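You operate a simulated robot arm through the tools that you are given. There is no shell and no other tool. Be economical: measure what you need, move in short steps, check, and stop when the job is done.

You run a simulated robot arm. Do the job below in one go: nothing can be reset, and whatever is moved stays where it is left.

Task
Put the square token from the slat conveyor on the manual there. Then take the filter from the slat conveyor and put it on the white panel. Then take the blue pad and leave it on top of the cable box on the top of the press bench. Do these in the order given. Set down upright: filter.

Only the result counts: the job must be done as asked and must still hold three seconds after the hand-in. Knocking over, shifting, dropping, spilling or breaking anything else fails it.

Robot
A 7-joint arm with a three-finger gripper on a trunk, on a base that drives. Base frame: it is fixed to the floor where the robot stands at the start and does not move with it; the origin is under the middle of the robot, x ahead of it, y to its left, z up. Units: mm, rad, N and s.
With the tool pointing down near the work surface it reaches from about 100 to 880 mm from the robot's upright axis, wherever it stands. Its first joint turns from -2.897 to 2.897 rad. Places, roughly: blue pad (5x5x4 cm) [-1200, 200, 800]; cable box (9x6x5 cm) [-1300, -100, 800]; square token (4x4x3 cm) [500, -200, 800]. Payload 2.94 kg.
Tool frame: the origin (TCP) lies between the finger pads and is the grasp point; the fingertips stand 30 mm ahead of it; z points along the fingers, y is the line along which they close. Largest opening 132 mm; the body of the gripper starts 107 mm behind the TCP.
Orientation is told as [roll, pitch, yaw] about the base's x, y, z axes, in that order, counted from this pose: with the fingers straight down and closing along the base's y, the tool's x points along the base's -x, its y along +y and its z along -z.

Tools
- The arm moves only by the tool jog_arm. Its argument "deltas" is a list of rows, each a list of 3 entries, a list of its own where there are three numbers: the gripper command, from -1 (fully open) to 1 (shut), values between in proportion, then the shift along the tool's x, y, z in mm, then the turn, a rotation vector about the tool's x, y, z in rad. In form: [[gripper, [x, y, z], [wx, wy, wz]], ...]. A call has 1 to 12 rows; each row is the pose to reach, as a shift and turn from the pose commanded when the call began, along the tool's axes at that moment. Rows are played at 5 a second. More than 50 mm and 0.15 rad between two rows, or a gripper value outside its range, and nothing of the call is played. Where a pose cannot be reached the arm comes as near as it can. A force on the tool above 40 N (or 10 N above the force at the start of the call, whichever is more), or a blocked arm, ends the call early, and 0.2 s more pass. Each finger halts on what it meets, pressing with about 21 N; the grip force reading is that of the motor and also rises with nothing between the fingers. The clock runs only during rows and for 0.2 s after the last one: add rows that repeat a pose to give the fingers time. It gives the time, the measured TCP pose, the force on the tool (base axes), the opening and the grip force at its end, in the units of the frame above (readings bear some noise), with the torque about the TCP (base axes, N m) and any sound that the robot's microphone picked up.
- Cameras (640 x 400 px; columns grow to the right, rows downward): "scene" is now at [-46.8, 136.8, 1748.3]; the picture's right is [-0.96, 0.28, 0.00], its down [0.26, 0.89, -0.36] and it looks along [-0.10, -0.35, -0.93] (base axes); focal length 231 px, centre (320, 200). "wrist" rides on the gripper at [72, 3, -144] in the tool frame; the picture's right is [-0.04, 1.00, 0.00], its down [-0.88, -0.04, -0.48] and it looks along [-0.48, -0.02, 0.88] (tool axes); focal length 256 px, centre (320, 200). There is no depth. A picture from a camera that has moved, and an enlarged one, comes with that camera's place and axes in the base frame and with its lens.
- grab_frame(camera): a new picture of that camera. The clock stands still meanwhile.
- slide_trunk(by): slides the trunk up (or, below 0, down) by that many mm; the arm and the scene camera ride with it, the base frame stays. It gives what a move gives, with no picture.
- roll_base(legs): drives the robot by 1 to 6 legs, each [ahead, left, turn to the left] in mm, mm and rad, along the robot's own axes; the way and the turn of a leg run together, so that a leg with both is an arc; at most 1500 mm and 3.142 rad a leg. The arm and the cameras ride along, it lands a little off, and it stops where it bumps. It gives what a move gives.
- aim_head(pan, tilt): turns the head with the scene camera to pan (to the left, within 2.496 rad either way) and tilt (down, from -0.506 to 1.204), counted from straight ahead of the robot. It gives what a move gives.
- inspect(camera, box): a new picture of the part [left, top, right, bottom] of that camera's present view, enlarged. The clock stands still meanwhile.
- hand_in(): hands the job in; it is judged then, once.

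Work in short steps. Places have to be worked out from the pictures, the camera data and where the tool is seen: move nearer, look again, correct. Check each grasp and each placing, and mend what went wrong. You have 165 turns and 128 pictures in all, those below and enlarged ones among them. Open the gripper and draw the arm clear of the work before you hand the job in, unless the task says otherwise; then end with one line.

The tools are called after "Call:" by a JSON object that holds its "fn" and its "kwargs". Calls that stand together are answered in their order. jog_arm: Moves the arm, as the interface text tells. Its arguments: {"type":"object","properties":{"deltas":{"type":"array"}},"required":["deltas"]} The other tools are called the same way: slide_trunk (by) slides the trunk up or down; roll_base (legs) drives the base; aim_head (pan, tilt) turns the head that bears the scene camera; grab_frame (camera) takes a picture; inspect (camera, box) takes an enlarged picture of a part of a camera's view; hand_in () hands the job in.

At the start:

```text
time_s: 0.0
tool_pos: [4.2, -496.7, 1023.5]
tcp_rot: [0.0, 0.0, 0.0]
contact_force: [0.0, 0.1, -0.2]
wrist_torque: [0.01, 0.01, 0.01]
grip_width: 132.1
finger_force: 0.1
trunk travel left (down, up): [-275.0, 265.0]
robot x, y, heading: [1.2, -0.6, 0.004]
head pan, tilt: [-1.859, 1.201]
```

scene: 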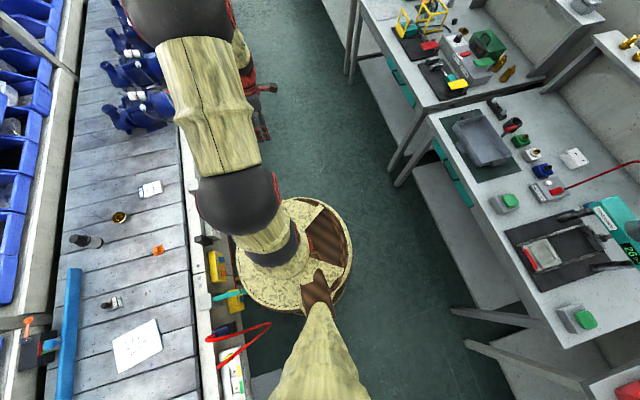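
wrist: 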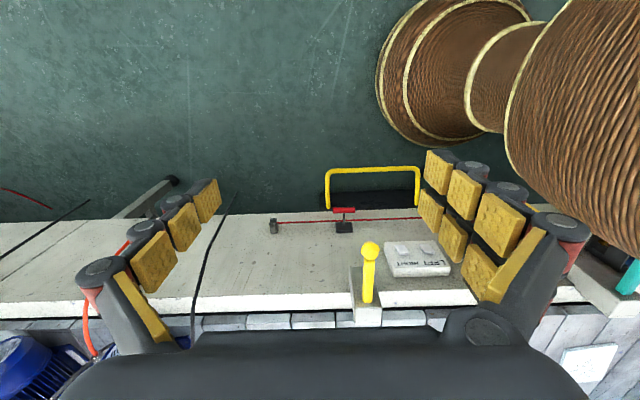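

The conveyor lies ahead (+x), the benches behind. I aim the head at the conveyor around the token.

Call:
{"fn": "aim_head", "kwargs": {"pan": -0.35, "tilt": 0.95}}

Call:
{"fn": "grab_frame", "kwargs": {"camera": "scene"}}

```text
time_s: 1.6
tool_pos: [5.8, -497.1, 1024.4]
tcp_rot: [0.0, 0.0, 0.0]
contact_force: [-0.4, -0.7, 1.0]
wrist_torque: [0.01, -0.01, 0.0]
grip_width: 132.1
finger_force: 0.1
trunk travel left (down, up): [-275.0, 265.0]
robot x, y, heading: [4.6, -1.8, -0.0]
head pan, tilt: [-0.351, 0.949]
```

```text
125 pictures are left
camera scene: at [37.3, 165.4, 1764.5], right [-0.34, -0.94, 0.0], down [-0.76, 0.28, -0.58], along [0.55, -0.2, -0.81], focal length 231 px, centre (320, 200)
```

scene: 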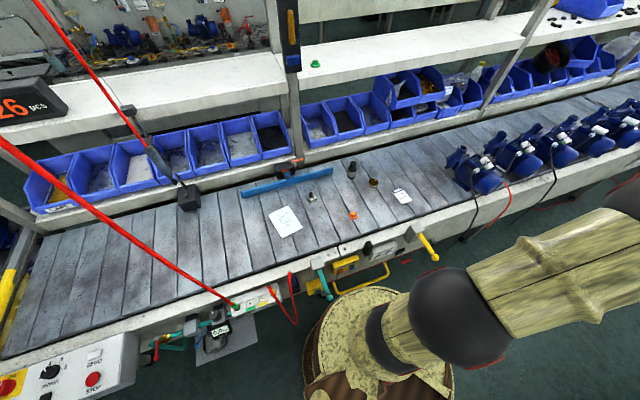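

Call:
{"fn": "inspect", "kwargs": {"camera": "scene", "box": [230, 140, 430, 265]}}

```text
3.20 times, centred on (330, 202) of scene
camera zoom: at [37.3, 165.4, 1764.5], right [-0.34, -0.94, 0.0], down [-0.76, 0.28, -0.58], along [0.55, -0.2, -0.81], focal length 738 px, centre (288, 192)
```

zoom: 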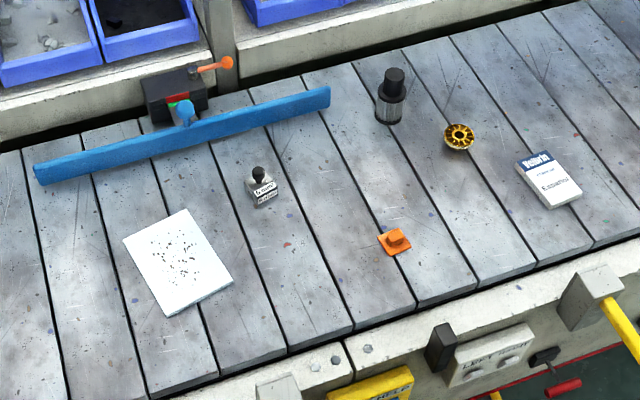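

The orange square token is at about (554,-202), the manual near (577,-493), the filter near (790,-300) and the white panel near (635,125). I swing the arm to the front, high above the conveyor, for a wrist view.

Call:
{"fn": "jog_arm", "kwargs": {"deltas": [[-1, [-40, 26, 0], [0, 0, 0]], [-1, [-80, 52, 0], [0, 0, 0]], [-1, [-120, 78, 0], [0, 0, 0]], [-1, [-160, 104, 0], [0, 0, 0]], [-1, [-200, 130, 0], [0, 0, 0]], [-1, [-240, 156, 0], [0, 0, 0]], [-1, [-280, 182, 0], [0, 0, 0]], [-1, [-320, 208, 0], [0, 0, 0]], [-1, [-360, 234, 0], [0, 0, 0]], [-1, [-400, 260, 0], [0, 0, 0]], [-1, [-440, 280, 0], [0, 0, 0]], [-1, [-440, 280, 0], [0, 0, 0]]]}}

Call:
{"fn": "grab_frame", "kwargs": {"camera": "wrist"}}

Call:
{"fn": "grab_frame", "kwargs": {"camera": "scene"}}

```text
time_s: 4.2
tool_pos: [441.3, -212.6, 1021.0]
tcp_rot: [0.0, 0.001, -0.002]
contact_force: [0.5, -0.4, 0.2]
wrist_torque: [0.0, 0.03, 0.01]
grip_width: 132.1
finger_force: 0.1
trunk travel left (down, up): [-275.0, 265.0]
robot x, y, heading: [-1.5, -4.0, -0.002]
head pan, tilt: [-0.351, 0.949]
```

```text
123 pictures are left
camera wrist: at [369.4, -209.9, 1164.7], right [0.04, 1.0, 0.0], down [0.88, -0.04, 0.48], along [0.47, -0.02, -0.88], focal length 256 px, centre (320, 200)
```

wrist: 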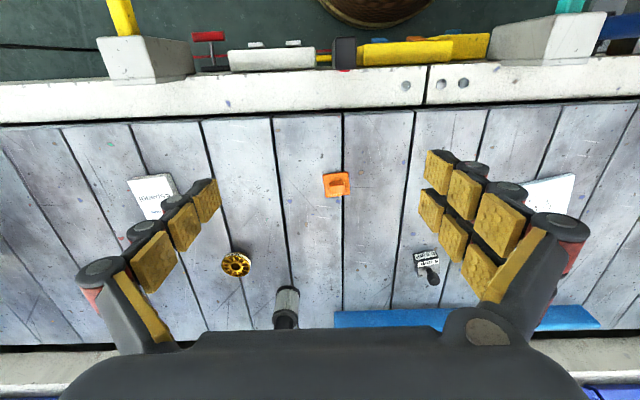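

```text
122 pictures are left
camera scene: at [37.7, 165.8, 1764.4], right [-0.34, -0.94, 0.0], down [-0.76, 0.28, -0.58], along [0.55, -0.2, -0.81], focal length 231 px, centre (320, 200)
```

scene: 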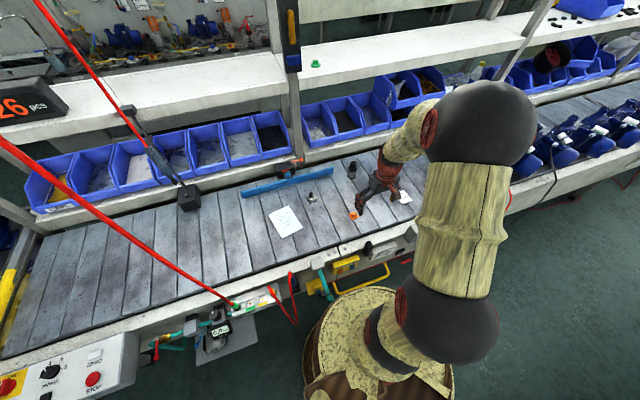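

Token lies near (540,-190). I lower the hand part-way and look closer.

Call:
{"fn": "jog_arm", "kwargs": {"deltas": [[-1, [0, 10, 40], [0, 0, 0]], [-1, [0, 20, 80], [0, 0, 0]], [-1, [0, 20, 110], [0, 0, 0]], [-1, [0, 20, 110], [0, 0, 0]]]}}

Call:
{"fn": "grab_frame", "kwargs": {"camera": "wrist"}}

Call:
{"fn": "inspect", "kwargs": {"camera": "wrist", "box": [220, 100, 420, 225]}}

```text
time_s: 5.2
tool_pos: [438.9, -196.5, 912.6]
tcp_rot: [-0.001, 0.001, -0.001]
contact_force: [0.1, 0.1, 0.7]
wrist_torque: [0.01, 0.03, 0.02]
grip_width: 132.0
finger_force: 0.0
trunk travel left (down, up): [-275.0, 265.0]
robot x, y, heading: [-0.6, 0.5, 0.001]
head pan, tilt: [-0.351, 0.949]
```

```text
121 pictures are left
camera wrist: at [368.4, -192.4, 1056.3], right [0.04, 1.0, 0.0], down [0.88, -0.04, 0.48], along [0.48, -0.02, -0.88], focal length 256 px, centre (320, 200)
```

wrist: 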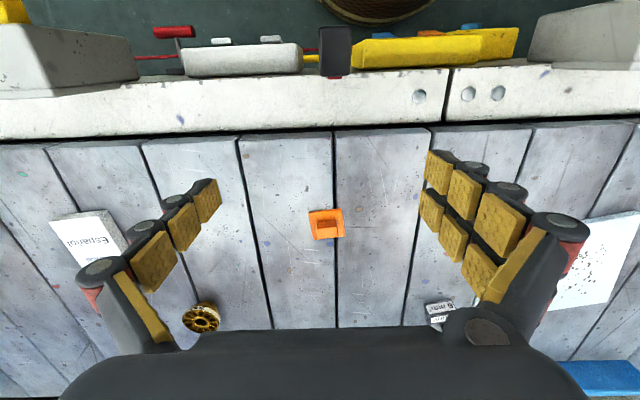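

```text
3.20 times, centred on (320, 162) of wrist
camera zoom: at [368.4, -192.4, 1056.3], right [0.04, 1.0, 0.0], down [0.88, -0.04, 0.48], along [0.48, -0.02, -0.88], focal length 819 px, centre (320, 320)
```

zoom: 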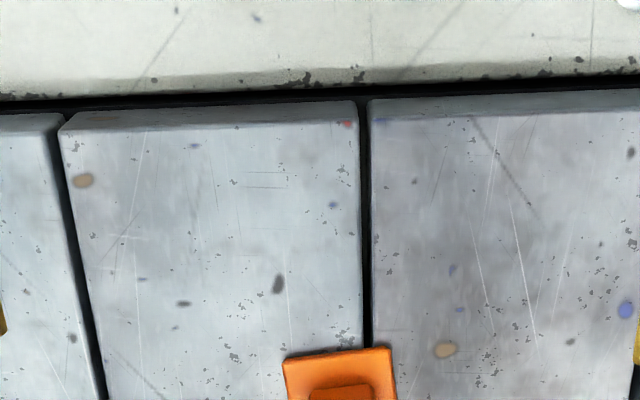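

Triangulating gives the token at about (543,-191), with z near 795. I move above it and look.

Call:
{"fn": "jog_arm", "kwargs": {"deltas": [[-1, [-40, 2, 0], [0, 0, 0]], [-1, [-80, 4, 20], [0, 0, 0]], [-1, [-104, 5, 50], [0, 0, 0]], [-1, [-104, 5, 50], [0, 0, 0]]]}}

Call:
{"fn": "grab_frame", "kwargs": {"camera": "wrist"}}

Call:
{"fn": "inspect", "kwargs": {"camera": "wrist", "box": [240, 130, 400, 230]}}

```text
time_s: 6.2
tool_pos: [547.3, -192.7, 864.3]
tcp_rot: [0.0, 0.0, 0.0]
contact_force: [0.0, 1.0, -0.2]
wrist_torque: [0.02, 0.01, -0.01]
grip_width: 132.0
finger_force: 0.1
trunk travel left (down, up): [-275.0, 265.0]
robot x, y, heading: [1.3, -1.8, 0.005]
head pan, tilt: [-0.351, 0.949]
```

```text
119 pictures are left
camera wrist: at [475.9, -188.6, 1007.3], right [0.04, 1.0, 0.0], down [0.88, -0.04, 0.48], along [0.47, -0.02, -0.88], focal length 256 px, centre (320, 200)
```

wrist: 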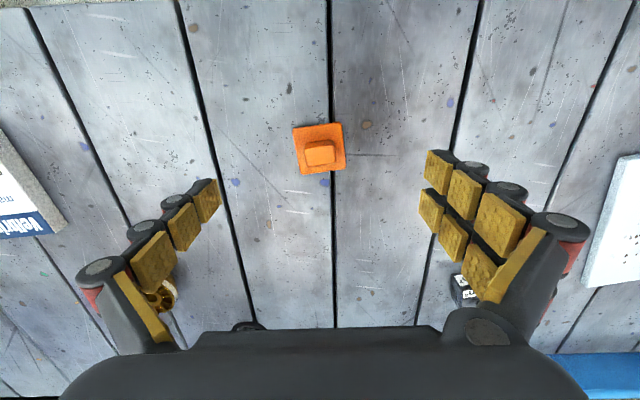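

```text
4.00 times, centred on (320, 180) of wrist
camera zoom: at [475.9, -188.6, 1007.3], right [0.04, 1.0, 0.0], down [0.88, -0.04, 0.48], along [0.47, -0.02, -0.88], focal length 1024 px, centre (320, 280)
```

zoom: 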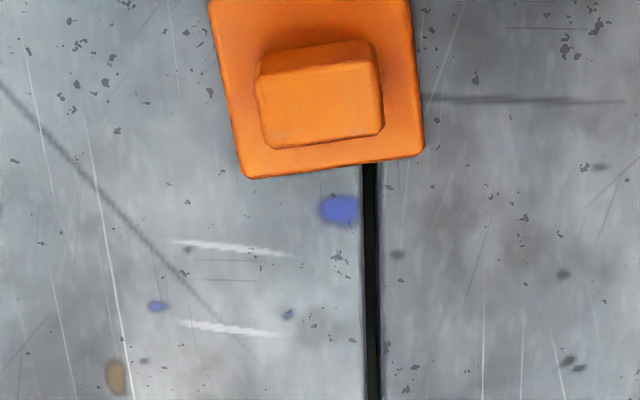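

Token at about (543,-191), yaw about +0.085. I align, lower to z≈832 and look.

Call:
{"fn": "jog_arm", "kwargs": {"deltas": [[-0.3, [4, 2, 0], [0, 0, -0.085]], [-0.3, [4, 2, 20], [0, 0, -0.085]], [-0.3, [4, 2, 34], [0, 0, -0.085]], [-0.3, [4, 2, 34], [0, 0, -0.085]]]}}

Call:
{"fn": "grab_frame", "kwargs": {"camera": "wrist"}}

```text
time_s: 7.2
tool_pos: [544.3, -189.6, 830.8]
tcp_rot: [-0.001, -0.001, 0.086]
contact_force: [-0.1, 0.6, 0.1]
wrist_torque: [-0.02, 0.0, -0.03]
grip_width: 85.7
finger_force: 0.0
trunk travel left (down, up): [-275.0, 265.0]
robot x, y, heading: [1.6, 1.9, -0.005]
head pan, tilt: [-0.351, 0.949]
```

```text
117 pictures are left
camera wrist: at [472.5, -192.3, 973.6], right [-0.04, 1.0, 0.0], down [0.88, 0.04, 0.48], along [0.48, 0.02, -0.88], focal length 256 px, centre (320, 200)
```

wrist: 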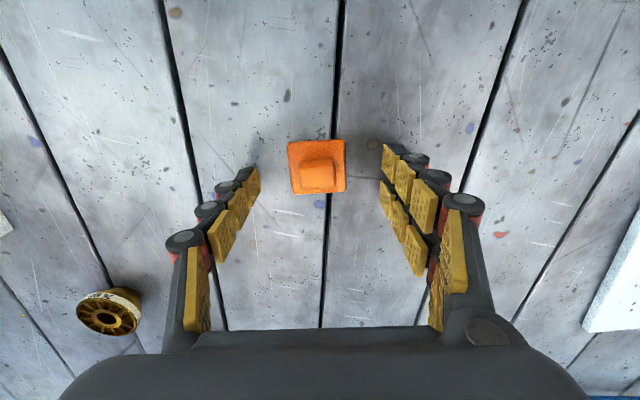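

Token is centred between the fingers. I lower slowly 8 mm and watch the force.

Call:
{"fn": "jog_arm", "kwargs": {"deltas": [[-0.3, [0, 0, 3], [0, 0, 0]], [-0.3, [0, 0, 6], [0, 0, 0]], [-0.3, [0, 0, 8], [0, 0, 0]]]}}

Call:
{"fn": "grab_frame", "kwargs": {"camera": "wrist"}}

Call:
{"fn": "inspect", "kwargs": {"camera": "wrist", "box": [220, 110, 420, 235]}}

```text
time_s: 8.0
tool_pos: [544.4, -189.9, 824.4]
tcp_rot: [-0.002, -0.002, 0.087]
contact_force: [-6.2, 1.5, 24.1]
wrist_torque: [0.74, 0.38, 0.19]
grip_width: 90.0
finger_force: 8.0
trunk travel left (down, up): [-275.0, 265.0]
robot x, y, heading: [-2.4, -0.4, 0.001]
head pan, tilt: [-0.351, 0.949]
```

```text
116 pictures are left
camera wrist: at [472.2, -192.4, 967.3], right [-0.04, 1.0, 0.0], down [0.88, 0.04, 0.48], along [0.48, 0.02, -0.88], focal length 256 px, centre (320, 200)
```

wrist: 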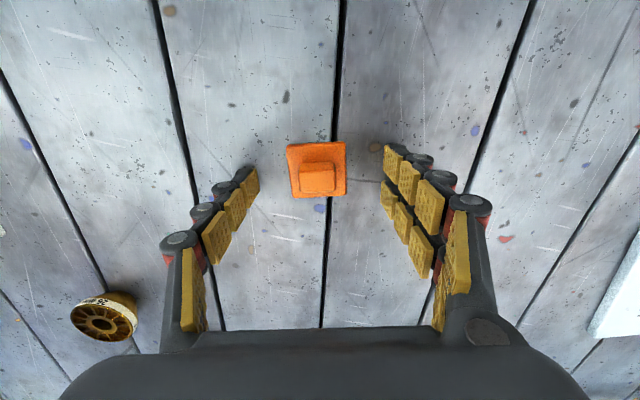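

```text
3.20 times, centred on (320, 172) of wrist
camera zoom: at [472.2, -192.4, 967.3], right [-0.04, 1.0, 0.0], down [0.88, 0.04, 0.48], along [0.48, 0.02, -0.88], focal length 819 px, centre (320, 288)
```

zoom: 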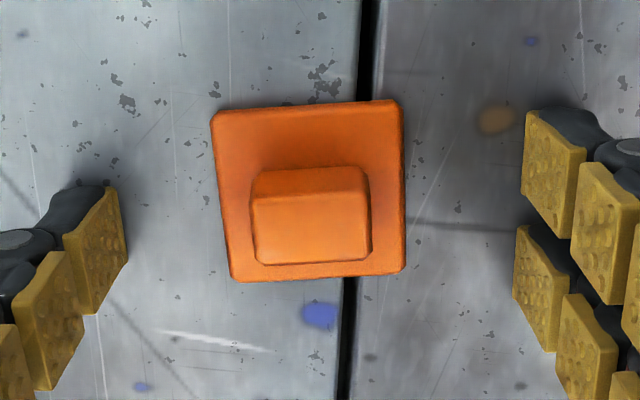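

The fingertips touched the belt at TCP z≈824.5, so the surface is at about 795. I raise 4 mm and close on the plate.

Call:
{"fn": "jog_arm", "kwargs": {"deltas": [[-0.3, [0, 0, -4.5], [0, 0, 0]], [0, [0, 0, -4.5], [0, 0, 0]], [0.3, [0, 0, -4.5], [0, 0, 0]], [1, [0, 0, -4.5], [0, 0, 0]], [1, [0, 0, -4.5], [0, 0, 0]], [1, [0, 0, -4.5], [0, 0, 0]], [1, [0, 0, -4.5], [0, 0, 0]], [1, [0, 0, -4.5], [0, 0, 0]]]}}

Call:
{"fn": "grab_frame", "kwargs": {"camera": "wrist"}}

```text
time_s: 9.3
tool_pos: [545.9, -188.3, 829.8]
tcp_rot: [-0.002, -0.001, 0.087]
contact_force: [-2.8, 4.3, 15.6]
wrist_torque: [0.5, 0.4, -0.08]
grip_width: 39.3
finger_force: 16.1
trunk travel left (down, up): [-275.0, 265.0]
robot x, y, heading: [2.3, 3.1, -0.0]
head pan, tilt: [-0.351, 0.949]
stopped in row 6: the force on the tool passed its limit at 46 N (the readings are from after the stop); the commanded pose is now the measured one
```

```text
114 pictures are left
camera wrist: at [473.4, -191.8, 972.9], right [-0.04, 1.0, 0.0], down [0.88, 0.04, 0.48], along [0.48, 0.02, -0.88], focal length 256 px, centre (320, 200)
```

wrist: 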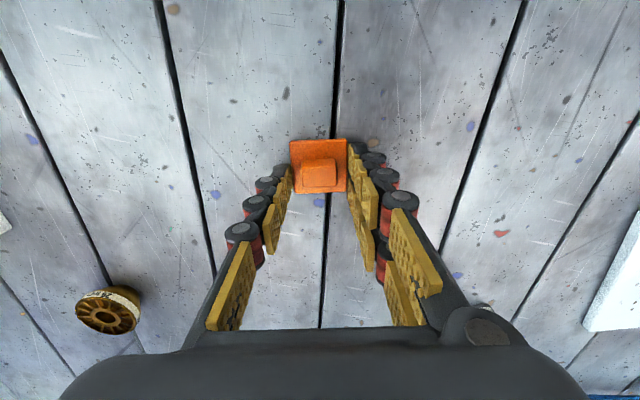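

The fingers hold the plate at 39 mm. I let the grip settle and lift.

Call:
{"fn": "jog_arm", "kwargs": {"deltas": [[1, [0, 0, 0], [0, 0, 0]], [1, [0, 0, -10], [0, 0, 0]], [1, [0, 0, -40], [0, 0, 0]], [1, [0, 0, -80], [0, 0, 0]], [1, [0, 0, -80], [0, 0, 0]]]}}

Call:
{"fn": "grab_frame", "kwargs": {"camera": "wrist"}}

```text
time_s: 10.5
tool_pos: [545.3, -188.9, 907.8]
tcp_rot: [0.001, -0.002, 0.086]
contact_force: [-0.4, -0.5, 0.3]
wrist_torque: [0.0, -0.04, 0.02]
grip_width: 38.8
finger_force: 21.2
trunk travel left (down, up): [-275.0, 265.0]
robot x, y, heading: [-1.3, 0.2, 0.001]
head pan, tilt: [-0.351, 0.949]
```

```text
113 pictures are left
camera wrist: at [473.7, -192.1, 1051.5], right [-0.04, 1.0, 0.0], down [0.88, 0.04, 0.48], along [0.48, 0.02, -0.88], focal length 256 px, centre (320, 200)
```

wrist: 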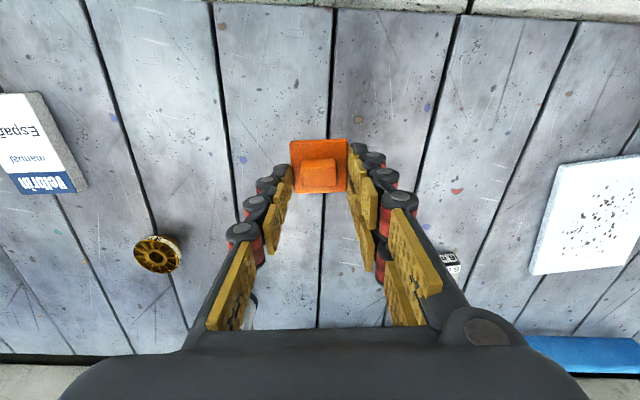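

Token is held. I carry it toward the manual (about (560,-480)).

Call:
{"fn": "jog_arm", "kwargs": {"deltas": [[1, [2, -45, 0], [0, 0, 0]], [1, [4, -90, 0], [0, 0, 0]], [1, [6, -135, 0], [0, 0, 0]], [1, [8, -180, 0], [0, 0, 0]], [1, [10, -225, 0], [0, 0, 0]], [1, [12, -261, 0], [0, 0, 0]], [1, [12, -261, 0], [0, 0, 0]]]}}

Call:
{"fn": "grab_frame", "kwargs": {"camera": "wrist"}}

```text
time_s: 12.1
tool_pos: [555.9, -453.2, 908.2]
tcp_rot: [0.0, -0.002, 0.086]
contact_force: [-0.1, 0.1, 0.1]
wrist_torque: [0.02, -0.01, 0.02]
grip_width: 38.8
finger_force: 21.4
trunk travel left (down, up): [-275.0, 265.0]
robot x, y, heading: [-0.4, 3.4, -0.002]
head pan, tilt: [-0.351, 0.949]
```

```text
112 pictures are left
camera wrist: at [484.7, -456.7, 1052.4], right [-0.04, 1.0, 0.0], down [0.88, 0.04, 0.48], along [0.48, 0.02, -0.88], focal length 256 px, centre (320, 200)
```

wrist: 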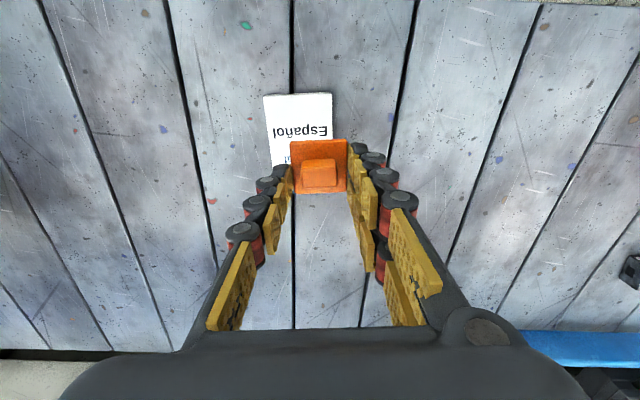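

Manual spans roughly x 513–606, y −508…−447. I shift over its centre and lower to z≈870, then look.

Call:
{"fn": "jog_arm", "kwargs": {"deltas": [[1, [-2, -25, 0], [0, 0, 0]], [1, [-2, -25, 30], [0, 0, 0]], [1, [-2, -25, 40], [0, 0, 0]], [1, [-2, -25, 40], [0, 0, 0]]]}}

Call:
{"fn": "grab_frame", "kwargs": {"camera": "wrist"}}

Call:
{"fn": "inspect", "kwargs": {"camera": "scene", "box": [340, 140, 460, 215]}}

```text
time_s: 13.1
tool_pos: [558.4, -475.0, 867.4]
tcp_rot: [0.0, -0.003, 0.085]
contact_force: [0.1, 0.3, -0.6]
wrist_torque: [0.0, -0.02, -0.02]
grip_width: 38.8
finger_force: 20.9
trunk travel left (down, up): [-275.0, 265.0]
robot x, y, heading: [-2.8, 1.2, 0.002]
head pan, tilt: [-0.351, 0.949]
```

```text
111 pictures are left
camera wrist: at [487.3, -478.3, 1010.7], right [-0.04, 1.0, 0.0], down [0.88, 0.04, 0.48], along [0.48, 0.02, -0.88], focal length 256 px, centre (320, 200)
```

wrist: 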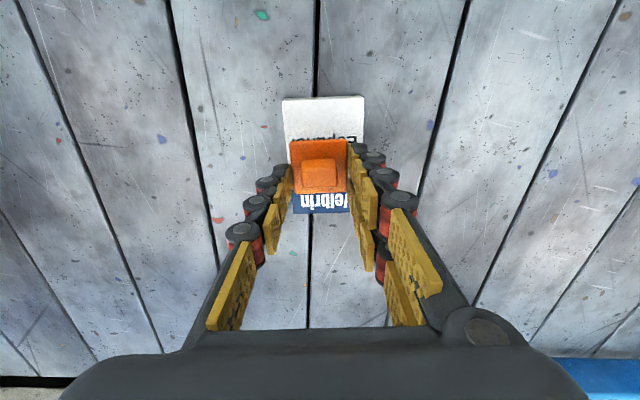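

```text
5.33 times, centred on (400, 178) of scene
camera zoom: at [37.5, 165.6, 1764.5], right [-0.34, -0.94, 0.0], down [-0.76, 0.28, -0.58], along [0.55, -0.2, -0.81], focal length 1230 px, centre (-107, 320)
```

zoom: 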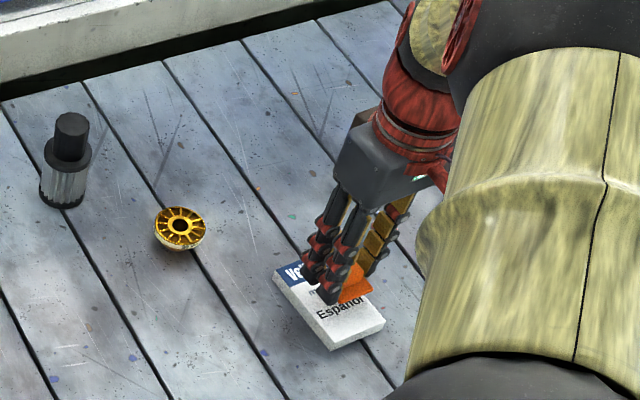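

Token is centred over the manual. I lower in small steps and watch the force.

Call:
{"fn": "jog_arm", "kwargs": {"deltas": [[1, [-2, 2, 8], [0, 0, 0]], [1, [-2, 2, 14], [0, 0, 0]], [1, [-2, 2, 18], [0, 0, 0]], [1, [-2, 2, 18], [0, 0, 0]]]}}

Call:
{"fn": "inspect", "kwargs": {"camera": "scene", "box": [380, 170, 428, 200]}}

```text
time_s: 14.1
tool_pos: [562.9, -473.8, 849.4]
tcp_rot: [0.0, -0.002, 0.086]
contact_force: [0.8, 0.3, -0.6]
wrist_torque: [-0.01, 0.0, -0.02]
grip_width: 38.6
finger_force: 21.1
trunk travel left (down, up): [-275.0, 265.0]
robot x, y, heading: [1.9, -1.6, -0.005]
head pan, tilt: [-0.351, 0.949]
```

```text
13.33 times, centred on (404, 185) of scene
camera zoom: at [37.8, 165.5, 1764.5], right [-0.34, -0.94, 0.0], down [-0.76, 0.28, -0.58], along [0.55, -0.2, -0.81], focal length 3075 px, centre (-800, 400)
```

zoom: 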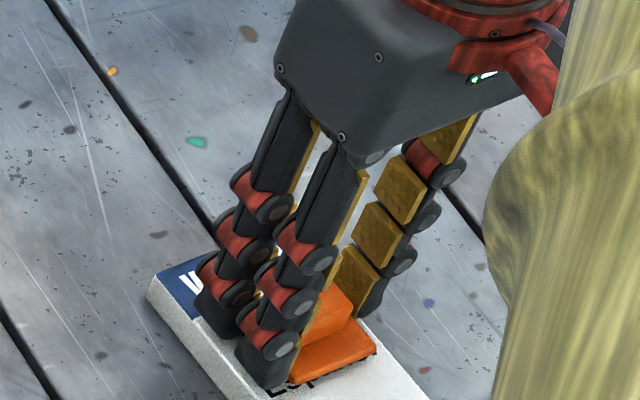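

Nearly touching. I lower a few millimetres more.

Call:
{"fn": "jog_arm", "kwargs": {"deltas": [[1, [2, 0, 2], [0, 0, 0]], [1, [2, 0, 4], [0, 0, 0]], [1, [2, 0, 5], [0, 0, 0]]]}}

```text
time_s: 14.9
tool_pos: [560.1, -473.3, 845.1]
tcp_rot: [-0.003, -0.001, 0.086]
contact_force: [-1.1, -0.1, 7.5]
wrist_torque: [0.06, 0.17, -0.05]
grip_width: 38.9
finger_force: 21.5
trunk travel left (down, up): [-275.0, 265.0]
robot x, y, heading: [2.0, -0.7, 0.006]
head pan, tilt: [-0.351, 0.949]
```

Contact at 7.5 N: the token rests on the manual. I open and retreat upward.

Call:
{"fn": "jog_arm", "kwargs": {"deltas": [[0.2, [0, 0, 0], [0, 0, 0]], [-0.1, [0, 0, 0], [0, 0, 0]], [-0.1, [0, 0, 0], [0, 0, 0]], [-0.1, [0, 0, -15], [0, 0, 0]], [-0.1, [0, 0, -60], [0, 0, 0]], [-0.1, [0, 0, -100], [0, 0, 0]], [-0.1, [0, 0, -100], [0, 0, 0]]]}}

Call:
{"fn": "grab_frame", "kwargs": {"camera": "wrist"}}

Call:
{"fn": "inspect", "kwargs": {"camera": "scene", "box": [340, 140, 436, 200]}}

```text
time_s: 16.5
tool_pos: [555.7, -473.9, 945.8]
tcp_rot: [-0.001, 0.0, 0.085]
contact_force: [-0.3, -0.9, 0.9]
wrist_torque: [0.04, 0.0, -0.02]
grip_width: 72.4
finger_force: 0.1
trunk travel left (down, up): [-275.0, 265.0]
robot x, y, heading: [0.4, 0.8, -0.001]
head pan, tilt: [-0.351, 0.949]
```

```text
108 pictures are left
camera wrist: at [483.4, -476.1, 1088.4], right [-0.04, 1.0, 0.0], down [0.88, 0.04, 0.48], along [0.48, 0.02, -0.88], focal length 256 px, centre (320, 200)
```

wrist: 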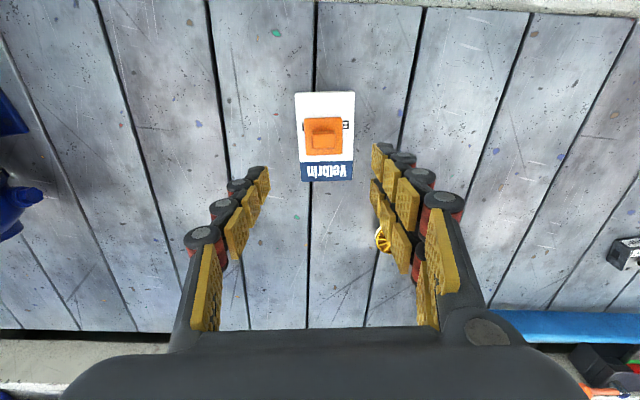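

```text
6.67 times, centred on (388, 170) of scene
camera zoom: at [37.7, 165.6, 1764.4], right [-0.34, -0.94, 0.0], down [-0.76, 0.28, -0.58], along [0.55, -0.2, -0.81], focal length 1538 px, centre (-133, 400)
```

zoom: 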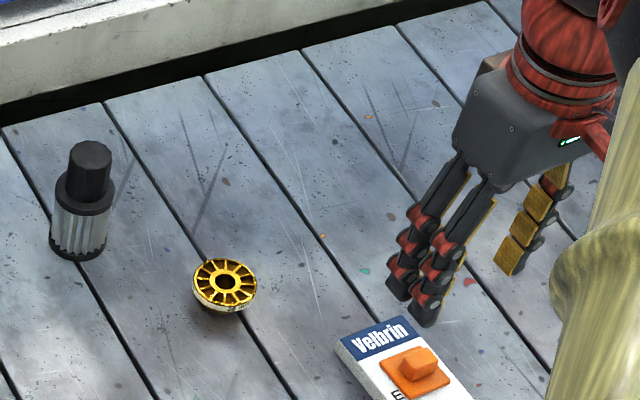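

Token sits well on the manual. The ribbed black-topped cylinder looks like the filter (base near (787,-296), about 110 tall). I rise and move nearer to it to look.

Call:
{"fn": "jog_arm", "kwargs": {"deltas": [[-0.5, [0, 0, -40], [0, 0, 0]], [-0.8, [-28, 33, -60], [0, 0, 0.085]], [-1, [-56, 66, -65], [0, 0, 0.085]], [-1, [-84, 98, -65], [0, 0, 0.085]], [-1, [-112, 130, -65], [0, 0, 0.085]], [-1, [-135, 163, -65], [0, 0, 0.085]], [-1, [-135, 163, -65], [0, 0, 0.085]]]}}

Call:
{"fn": "grab_frame", "kwargs": {"camera": "wrist"}}

Call:
{"fn": "grab_frame", "kwargs": {"camera": "scene"}}

```text
time_s: 18.1
tool_pos: [679.5, -300.0, 1010.5]
tcp_rot: [-0.001, -0.002, 0.0]
contact_force: [0.4, -0.2, 0.4]
wrist_torque: [0.01, 0.02, 0.0]
grip_width: 132.1
finger_force: 0.0
trunk travel left (down, up): [-275.0, 265.0]
robot x, y, heading: [-1.7, -3.5, 0.001]
head pan, tilt: [-0.351, 0.949]
```

```text
106 pictures are left
camera wrist: at [608.1, -296.5, 1153.3], right [0.04, 1.0, 0.0], down [0.88, -0.04, 0.48], along [0.48, -0.02, -0.88], focal length 256 px, centre (320, 200)
```

wrist: 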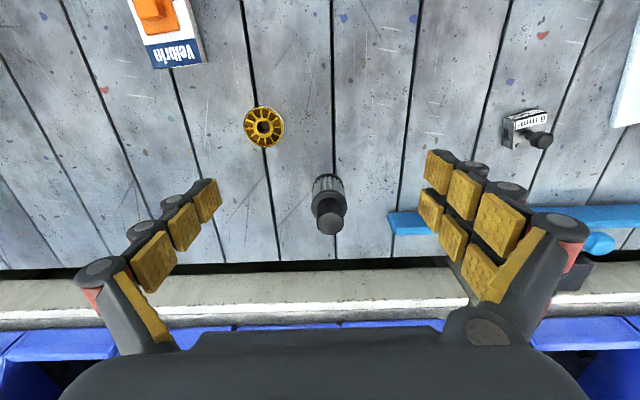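

```text
105 pictures are left
camera scene: at [37.9, 165.9, 1764.4], right [-0.34, -0.94, 0.0], down [-0.76, 0.28, -0.58], along [0.55, -0.2, -0.81], focal length 231 px, centre (320, 200)
```

scene: 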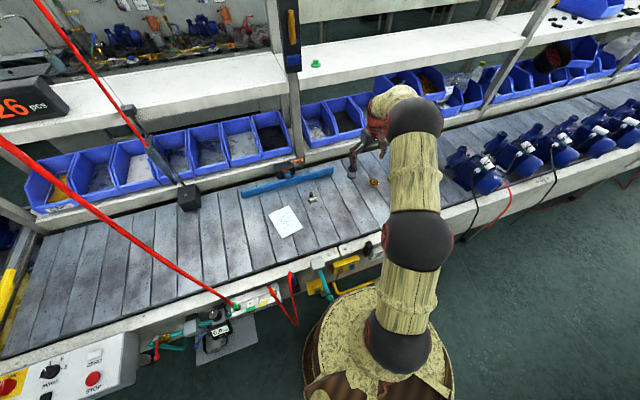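

Call:
{"fn": "inspect", "kwargs": {"camera": "wrist", "box": [240, 150, 400, 250]}}

```text
4.00 times, centred on (320, 200) of wrist
camera zoom: at [608.1, -296.5, 1153.3], right [0.04, 1.0, 0.0], down [0.88, -0.04, 0.48], along [0.48, -0.02, -0.88], focal length 1024 px, centre (320, 200)
```

zoom: 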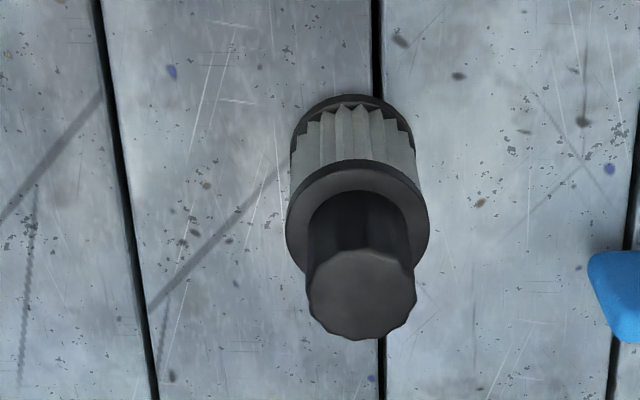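

It is a pleated cartridge filter: centre about (779,-291), top about z 898, flange about z 857. I move over it with tips above its top and check.

Call:
{"fn": "jog_arm", "kwargs": {"deltas": [[-0.8, [-40, 4, 0], [0, 0, 0]], [-0.5, [-80, 8, 10], [0, 0, 0]], [-0.3, [-99, 8, 40], [0, 0, 0]], [-0.3, [-99, 8, 55], [0, 0, 0]], [-0.3, [-99, 8, 55], [0, 0, 0]]]}}

Call:
{"fn": "grab_frame", "kwargs": {"camera": "wrist"}}

Call:
{"fn": "inspect", "kwargs": {"camera": "scene", "box": [320, 120, 416, 180]}}

```text
time_s: 19.3
tool_pos: [782.3, -291.4, 956.3]
tcp_rot: [0.0, 0.0, 0.001]
contact_force: [-0.1, -0.4, 0.6]
wrist_torque: [0.01, 0.01, 0.0]
grip_width: 85.8
finger_force: 0.1
trunk travel left (down, up): [-275.0, 265.0]
robot x, y, heading: [0.6, 5.3, 0.0]
head pan, tilt: [-0.351, 0.949]
```

```text
103 pictures are left
camera wrist: at [709.1, -287.7, 1099.5], right [0.04, 1.0, 0.0], down [0.88, -0.04, 0.48], along [0.48, -0.02, -0.88], focal length 256 px, centre (320, 200)
```

wrist: 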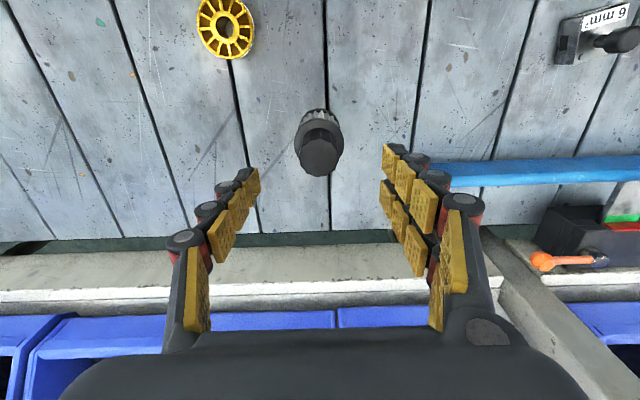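

```text
6.67 times, centred on (368, 150) of scene
camera zoom: at [37.5, 165.8, 1764.5], right [-0.34, -0.94, 0.0], down [-0.76, 0.28, -0.58], along [0.55, -0.2, -0.81], focal length 1538 px, centre (0, 533)
```

zoom: 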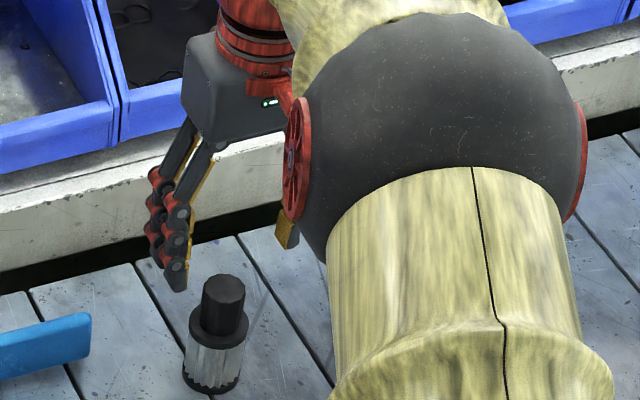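

Alignment is good (knob at (778,-291)). I descend to TCP z≈888, stopping above the flange.

Call:
{"fn": "jog_arm", "kwargs": {"deltas": [[-0.3, [4, 0, 30], [0, 0, 0]], [-0.3, [4, 0, 55], [0, 0, 0]], [-0.3, [4, 0, 67], [0, 0, 0]], [-0.3, [4, 0, 67], [0, 0, 0]]]}}

Call:
{"fn": "inspect", "kwargs": {"camera": "wrist", "box": [220, 120, 420, 245]}}

Call:
{"fn": "inspect", "kwargs": {"camera": "scene", "box": [320, 140, 400, 190]}}

```text
time_s: 20.3
tool_pos: [775.5, -292.5, 888.4]
tcp_rot: [0.0, -0.002, 0.0]
contact_force: [0.5, -0.2, 0.4]
wrist_torque: [0.0, 0.01, 0.01]
grip_width: 85.8
finger_force: 0.0
trunk travel left (down, up): [-275.0, 265.0]
robot x, y, heading: [3.7, 1.7, 0.002]
head pan, tilt: [-0.351, 0.949]
```

```text
3.20 times, centred on (320, 182) of wrist
camera zoom: at [702.7, -288.8, 1031.7], right [0.04, 1.0, 0.0], down [0.88, -0.04, 0.48], along [0.48, -0.02, -0.88], focal length 819 px, centre (320, 256)
```

zoom: 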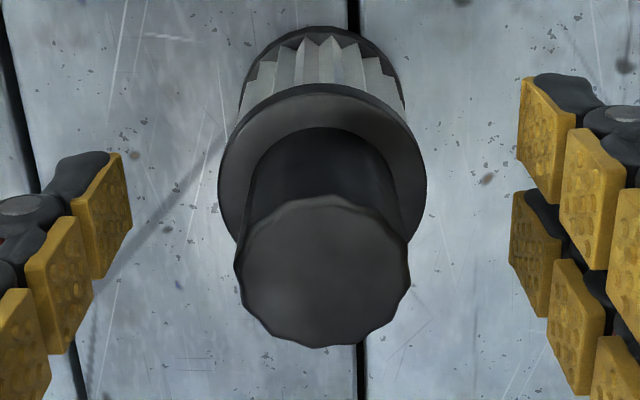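

```text
8.00 times, centred on (360, 165) of scene
camera zoom: at [37.8, 165.8, 1764.5], right [-0.34, -0.94, 0.0], down [-0.76, 0.28, -0.58], along [0.55, -0.2, -0.81], focal length 1845 px, centre (0, 480)
```

zoom: 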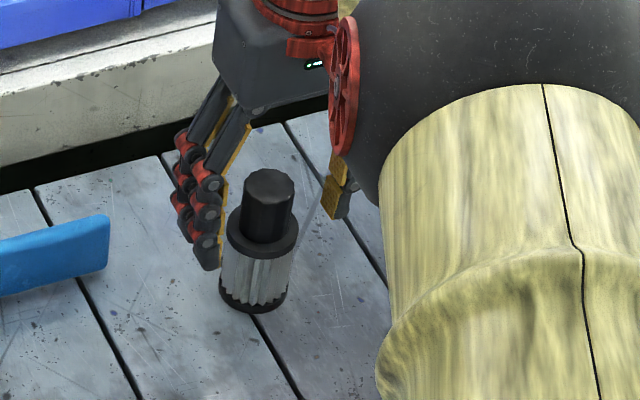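

Knob is between the pads. I nudge +3 mm in x and close.

Call:
{"fn": "jog_arm", "kwargs": {"deltas": [[0.2, [-3, 0, 0], [0, 0, 0]], [0.5, [-3, 0, 0], [0, 0, 0]], [1, [-3, 0, 0], [0, 0, 0]], [1, [-3, 0, 0], [0, 0, 0]], [1, [-3, 0, 0], [0, 0, 0]], [1, [-3, 0, 0], [0, 0, 0]], [1, [-3, 0, 0], [0, 0, 0]]]}}

Call:
{"fn": "inspect", "kwargs": {"camera": "wrist", "box": [220, 120, 420, 245]}}

```text
time_s: 21.9
tool_pos: [778.0, -290.5, 887.1]
tcp_rot: [0.0, 0.0, 0.0]
contact_force: [1.2, -0.4, 1.1]
wrist_torque: [-0.04, -0.02, -0.01]
grip_width: 45.5
finger_force: 20.6
trunk travel left (down, up): [-275.0, 265.0]
robot x, y, heading: [0.5, -3.0, -0.006]
head pan, tilt: [-0.351, 0.949]
```

```text
3.20 times, centred on (320, 182) of wrist
camera zoom: at [705.7, -288.3, 1031.5], right [0.04, 1.0, 0.0], down [0.88, -0.04, 0.48], along [0.48, -0.02, -0.88], focal length 819 px, centre (320, 256)
```

zoom: 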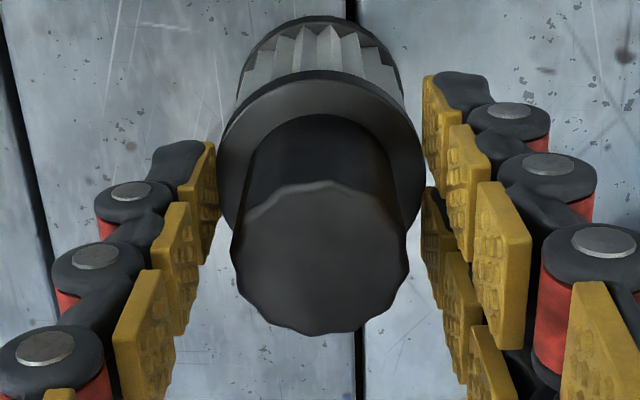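

The tips caught the flange (45 mm). I open, go 35 mm lower for a firm hold around flange and body, and close again.

Call:
{"fn": "jog_arm", "kwargs": {"deltas": [[0.1, [0, 0, 0], [0, 0, 0]], [-0.2, [0, 0, 0], [0, 0, 0]], [-0.2, [0, 0, 0], [0, 0, 0]], [-0.2, [0, 0, 20], [0, 0, 0]], [-0.2, [0, 0, 35], [0, 0, 0]], [-0.2, [0, 0, 35], [0, 0, 0]], [0.2, [0, 0, 35], [0, 0, 0]], [1, [0, 0, 35], [0, 0, 0]], [1, [0, 0, 35], [0, 0, 0]], [1, [0, 0, 35], [0, 0, 0]], [1, [0, 0, 35], [0, 0, 0]]]}}

Call:
{"fn": "grab_frame", "kwargs": {"camera": "wrist"}}

Call:
{"fn": "inspect", "kwargs": {"camera": "scene", "box": [320, 140, 400, 190]}}

```text
time_s: 24.3
tool_pos: [779.8, -291.0, 855.0]
tcp_rot: [0.0, -0.001, -0.001]
contact_force: [0.1, -0.5, 0.2]
wrist_torque: [0.0, 0.04, -0.01]
grip_width: 46.1
finger_force: 20.7
trunk travel left (down, up): [-275.0, 265.0]
robot x, y, heading: [0.5, -0.9, -0.001]
head pan, tilt: [-0.351, 0.949]
```

```text
98 pictures are left
camera wrist: at [706.6, -288.4, 996.4], right [0.04, 1.0, 0.0], down [0.88, -0.04, 0.48], along [0.48, -0.02, -0.88], focal length 256 px, centre (320, 200)
```

wrist: 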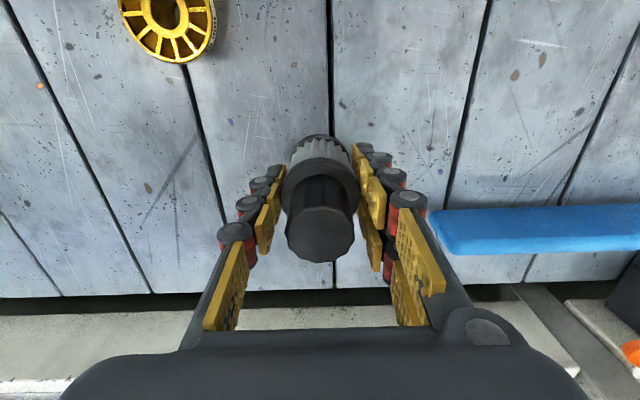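

```text
8.00 times, centred on (360, 165) of scene
camera zoom: at [37.9, 165.7, 1764.4], right [-0.34, -0.94, 0.0], down [-0.76, 0.28, -0.58], along [0.55, -0.2, -0.81], focal length 1845 px, centre (0, 480)
```

zoom: 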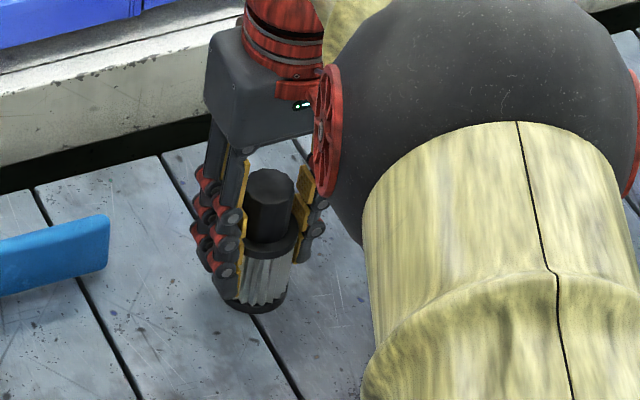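

Firm grip on the filter; base is 60 mm below the TCP. I lift it and check.

Call:
{"fn": "jog_arm", "kwargs": {"deltas": [[1, [0, 0, -10], [0, 0, 0]], [1, [0, 0, -50], [0, 0, 0]], [1, [0, 0, -95], [0, 0, 0]], [1, [0, 0, -130], [0, 0, 0]], [1, [0, 0, -130], [0, 0, 0]]]}}

Call:
{"fn": "grab_frame", "kwargs": {"camera": "wrist"}}

Call:
{"fn": "grab_frame", "kwargs": {"camera": "scene"}}

```text
time_s: 25.5
tool_pos: [776.8, -288.7, 984.4]
tcp_rot: [-0.001, 0.001, -0.001]
contact_force: [0.0, -0.2, -1.4]
wrist_torque: [-0.01, -0.01, 0.0]
grip_width: 46.0
finger_force: 21.2
trunk travel left (down, up): [-275.0, 265.0]
robot x, y, heading: [-1.2, 3.4, -0.001]
head pan, tilt: [-0.351, 0.949]
```

```text
96 pictures are left
camera wrist: at [704.9, -285.6, 1127.4], right [0.04, 1.0, 0.0], down [0.88, -0.04, 0.48], along [0.48, -0.02, -0.88], focal length 256 px, centre (320, 200)
```

wrist: 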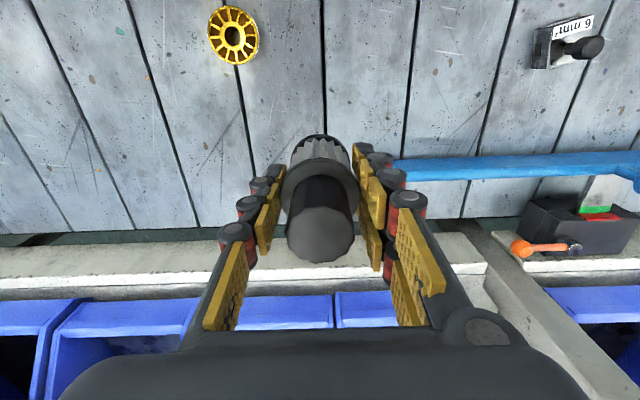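

```text
95 pictures are left
camera scene: at [37.9, 165.7, 1764.4], right [-0.34, -0.94, 0.0], down [-0.76, 0.28, -0.58], along [0.55, -0.2, -0.81], focal length 231 px, centre (320, 200)
```

scene: 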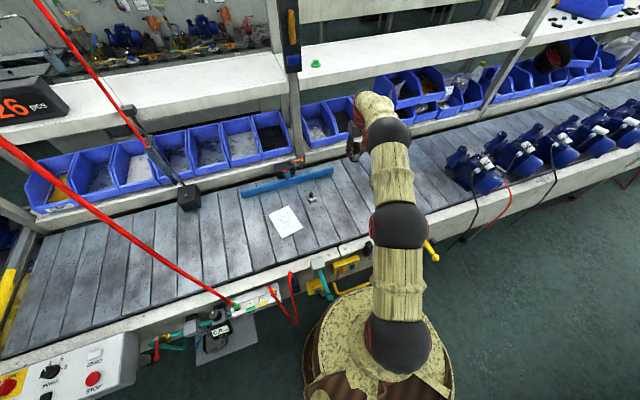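

Filter held upright. I carry it high toward the panel.

Call:
{"fn": "jog_arm", "kwargs": {"deltas": [[1, [18, 40, 0], [0, 0, 0]], [1, [36, 80, 0], [0, 0, 0]], [1, [54, 120, 0], [0, 0, 0]], [1, [72, 160, 0], [0, 0, 0]], [1, [90, 200, 0], [0, 0, 0]], [1, [108, 240, 0], [0, 0, 0]], [1, [126, 280, 0], [0, 0, 0]], [1, [144, 320, 0], [0, 0, 0]], [1, [162, 360, 0], [0, 0, 0]], [1, [177, 399, 0], [0, 0, 0]], [1, [177, 399, 0], [0, 0, 0]]]}}

Call:
{"fn": "grab_frame", "kwargs": {"camera": "wrist"}}

Call:
{"fn": "grab_frame", "kwargs": {"camera": "scene"}}

```text
time_s: 27.9
tool_pos: [600.6, 109.2, 984.3]
tcp_rot: [0.001, -0.001, -0.001]
contact_force: [0.7, -0.3, -1.0]
wrist_torque: [-0.02, 0.02, 0.01]
grip_width: 46.1
finger_force: 21.2
trunk travel left (down, up): [-275.0, 265.0]
robot x, y, heading: [-0.2, 2.5, -0.0]
head pan, tilt: [-0.351, 0.949]
```

```text
94 pictures are left
camera wrist: at [528.5, 113.7, 1127.7], right [0.04, 1.0, 0.0], down [0.88, -0.04, 0.48], along [0.48, -0.02, -0.88], focal length 256 px, centre (320, 200)
```

wrist: 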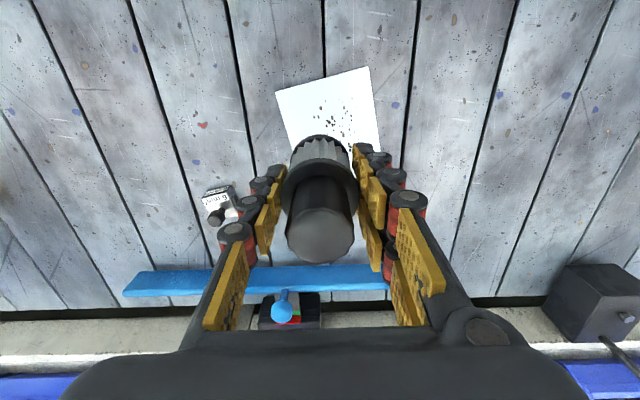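

```text
93 pictures are left
camera scene: at [37.8, 166.3, 1764.4], right [-0.34, -0.94, 0.0], down [-0.76, 0.28, -0.58], along [0.55, -0.2, -0.81], focal length 231 px, centre (320, 200)
```

scene: 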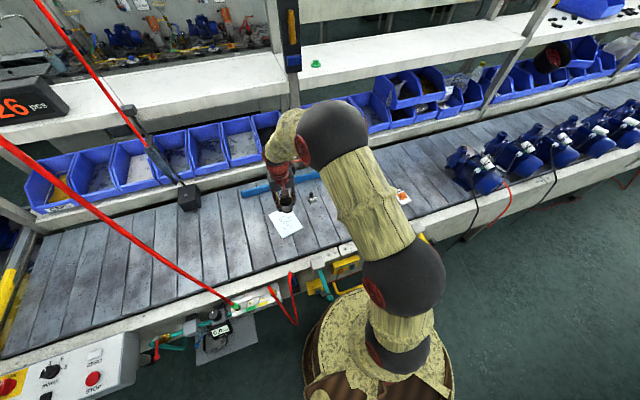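

Panel spans from about (540,168)/(560,62) to (718,93)/(692,196), centre about (627,129). I move above the centre and descend to z≈885.

Call:
{"fn": "jog_arm", "kwargs": {"deltas": [[1, [-24, 18, 0], [0, 0, 0]], [1, [-24, 18, 40], [0, 0, 0]], [1, [-24, 18, 80], [0, 0, 0]], [1, [-24, 18, 100], [0, 0, 0]], [1, [-24, 18, 100], [0, 0, 0]]]}}

Call:
{"fn": "grab_frame", "kwargs": {"camera": "wrist"}}

Call:
{"fn": "inspect", "kwargs": {"camera": "scene", "box": [240, 180, 336, 240]}}

```text
time_s: 29.1
tool_pos: [625.1, 127.7, 883.3]
tcp_rot: [-0.001, -0.001, 0.0]
contact_force: [0.0, 1.3, -1.0]
wrist_torque: [0.0, 0.02, 0.01]
grip_width: 46.4
finger_force: 21.1
trunk travel left (down, up): [-275.0, 265.0]
robot x, y, heading: [-1.2, -0.6, 0.003]
head pan, tilt: [-0.351, 0.949]
```

```text
92 pictures are left
camera wrist: at [552.1, 131.0, 1026.0], right [0.04, 1.0, 0.0], down [0.88, -0.04, 0.48], along [0.48, -0.02, -0.88], focal length 256 px, centre (320, 200)
```

wrist: 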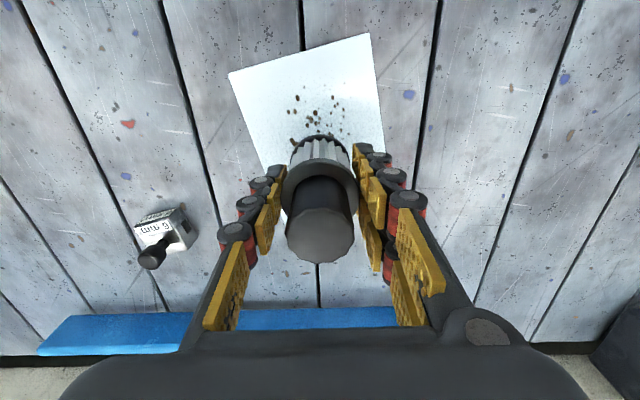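

```text
6.67 times, centred on (288, 210) of scene
camera zoom: at [37.7, 166.1, 1764.4], right [-0.34, -0.94, 0.0], down [-0.76, 0.28, -0.58], along [0.55, -0.2, -0.81], focal length 1538 px, centre (533, 133)
```

zoom: 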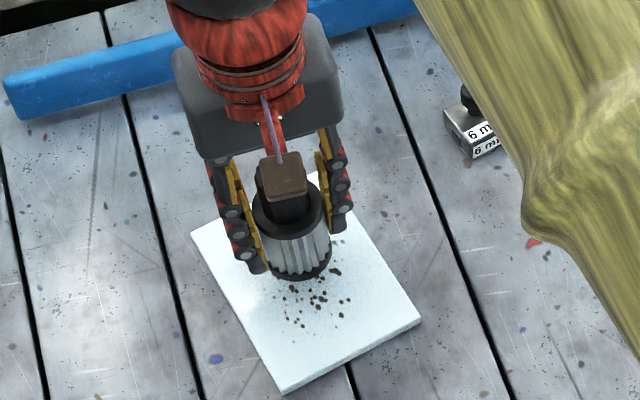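

The filter is over the middle of the panel. I lower gradually for contact.

Call:
{"fn": "jog_arm", "kwargs": {"deltas": [[1, [0, 0, 8], [0, 0, 0]], [1, [0, 0, 12], [0, 0, 0]], [1, [0, 0, 15], [0, 0, 0]], [1, [0, 0, 17], [0, 0, 0]], [1, [0, 0, 17], [0, 0, 0]]]}}

Call:
{"fn": "inspect", "kwargs": {"camera": "scene", "box": [256, 190, 320, 230]}}

```text
time_s: 30.3
tool_pos: [625.2, 126.7, 865.9]
tcp_rot: [0.0, -0.001, 0.001]
contact_force: [-0.3, 0.2, -1.8]
wrist_torque: [0.01, 0.01, 0.04]
grip_width: 46.0
finger_force: 20.8
trunk travel left (down, up): [-275.0, 265.0]
robot x, y, heading: [-0.2, -0.7, 0.002]
head pan, tilt: [-0.351, 0.949]
```

```text
10.00 times, centred on (288, 210) of scene
camera zoom: at [37.8, 166.1, 1764.4], right [-0.34, -0.94, 0.0], down [-0.76, 0.28, -0.58], along [0.55, -0.2, -0.81], focal length 2306 px, centre (640, 100)
```

zoom: 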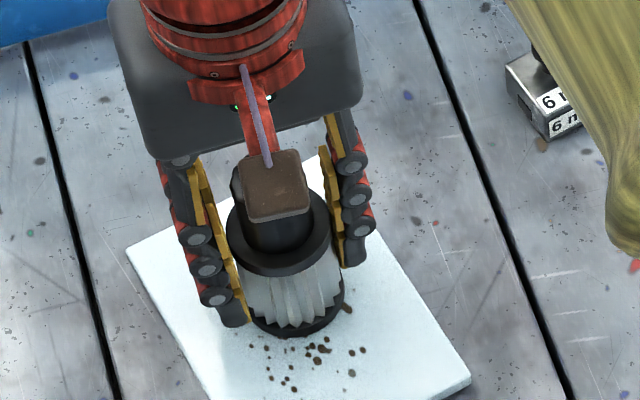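

Almost down with no contact yet; I continue in 2 mm steps.

Call:
{"fn": "jog_arm", "kwargs": {"deltas": [[1, [0, 0, 2], [0, 0, 0]], [1, [0, 0, 4], [0, 0, 0]], [1, [0, 0, 4], [0, 0, 0]]]}}

```text
time_s: 31.1
tool_pos: [625.5, 126.7, 862.6]
tcp_rot: [0.0, -0.005, 0.0]
contact_force: [-1.8, 0.8, 8.9]
wrist_torque: [0.01, 0.14, 0.02]
grip_width: 45.9
finger_force: 21.3
trunk travel left (down, up): [-275.0, 265.0]
robot x, y, heading: [-3.5, 0.4, 0.004]
head pan, tilt: [-0.351, 0.949]
```

Contact reached. I open gently, wait, then rise straight up.

Call:
{"fn": "jog_arm", "kwargs": {"deltas": [[0.2, [0, 0, -0.5], [0, 0, 0]], [0.0, [0, 0, -0.5], [0, 0, 0]], [-0.3, [0, 0, -0.5], [0, 0, 0]], [-0.3, [0, 0, -0.5], [0, 0, 0]], [-0.3, [0, 0, -0.5], [0, 0, 0]], [-0.3, [0, 0, -30], [0, 0, 0]], [-0.3, [0, 0, -70], [0, 0, 0]], [-0.3, [0, 0, -110], [0, 0, 0]], [-0.3, [0, 0, -150], [0, 0, 0]], [-0.3, [0, 0, -150], [0, 0, 0]]]}}

Call:
{"fn": "grab_frame", "kwargs": {"camera": "wrist"}}

Call:
{"fn": "inspect", "kwargs": {"camera": "scene", "box": [240, 160, 432, 280]}}

```text
time_s: 33.3
tool_pos: [626.2, 127.9, 1013.4]
tcp_rot: [0.0, -0.001, 0.001]
contact_force: [0.1, -0.5, 1.2]
wrist_torque: [0.01, 0.03, -0.01]
grip_width: 85.8
finger_force: 0.0
trunk travel left (down, up): [-275.0, 265.0]
robot x, y, heading: [-0.8, 2.6, -0.001]
head pan, tilt: [-0.351, 0.949]
```

```text
89 pictures are left
camera wrist: at [554.7, 132.0, 1156.9], right [0.04, 1.0, 0.0], down [0.88, -0.04, 0.48], along [0.48, -0.02, -0.88], focal length 256 px, centre (320, 200)
```

wrist: 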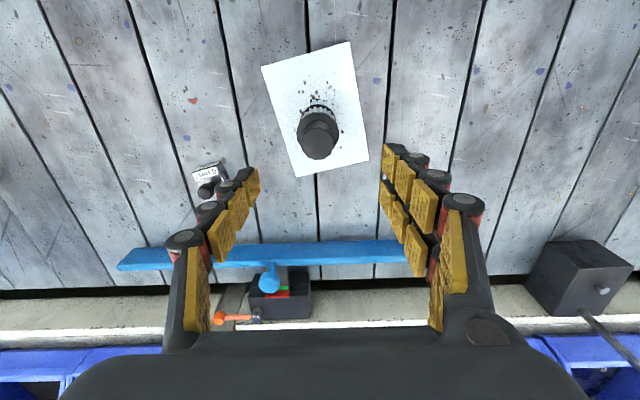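

```text
3.33 times, centred on (336, 220) of scene
camera zoom: at [37.8, 166.1, 1764.4], right [-0.34, -0.94, 0.0], down [-0.76, 0.28, -0.58], along [0.55, -0.2, -0.81], focal length 769 px, centre (267, 133)
```

zoom: 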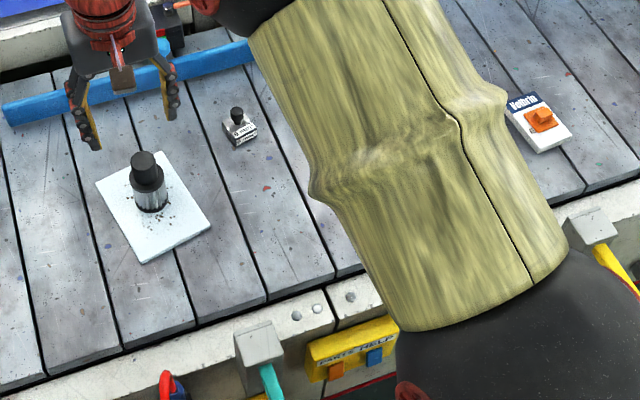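

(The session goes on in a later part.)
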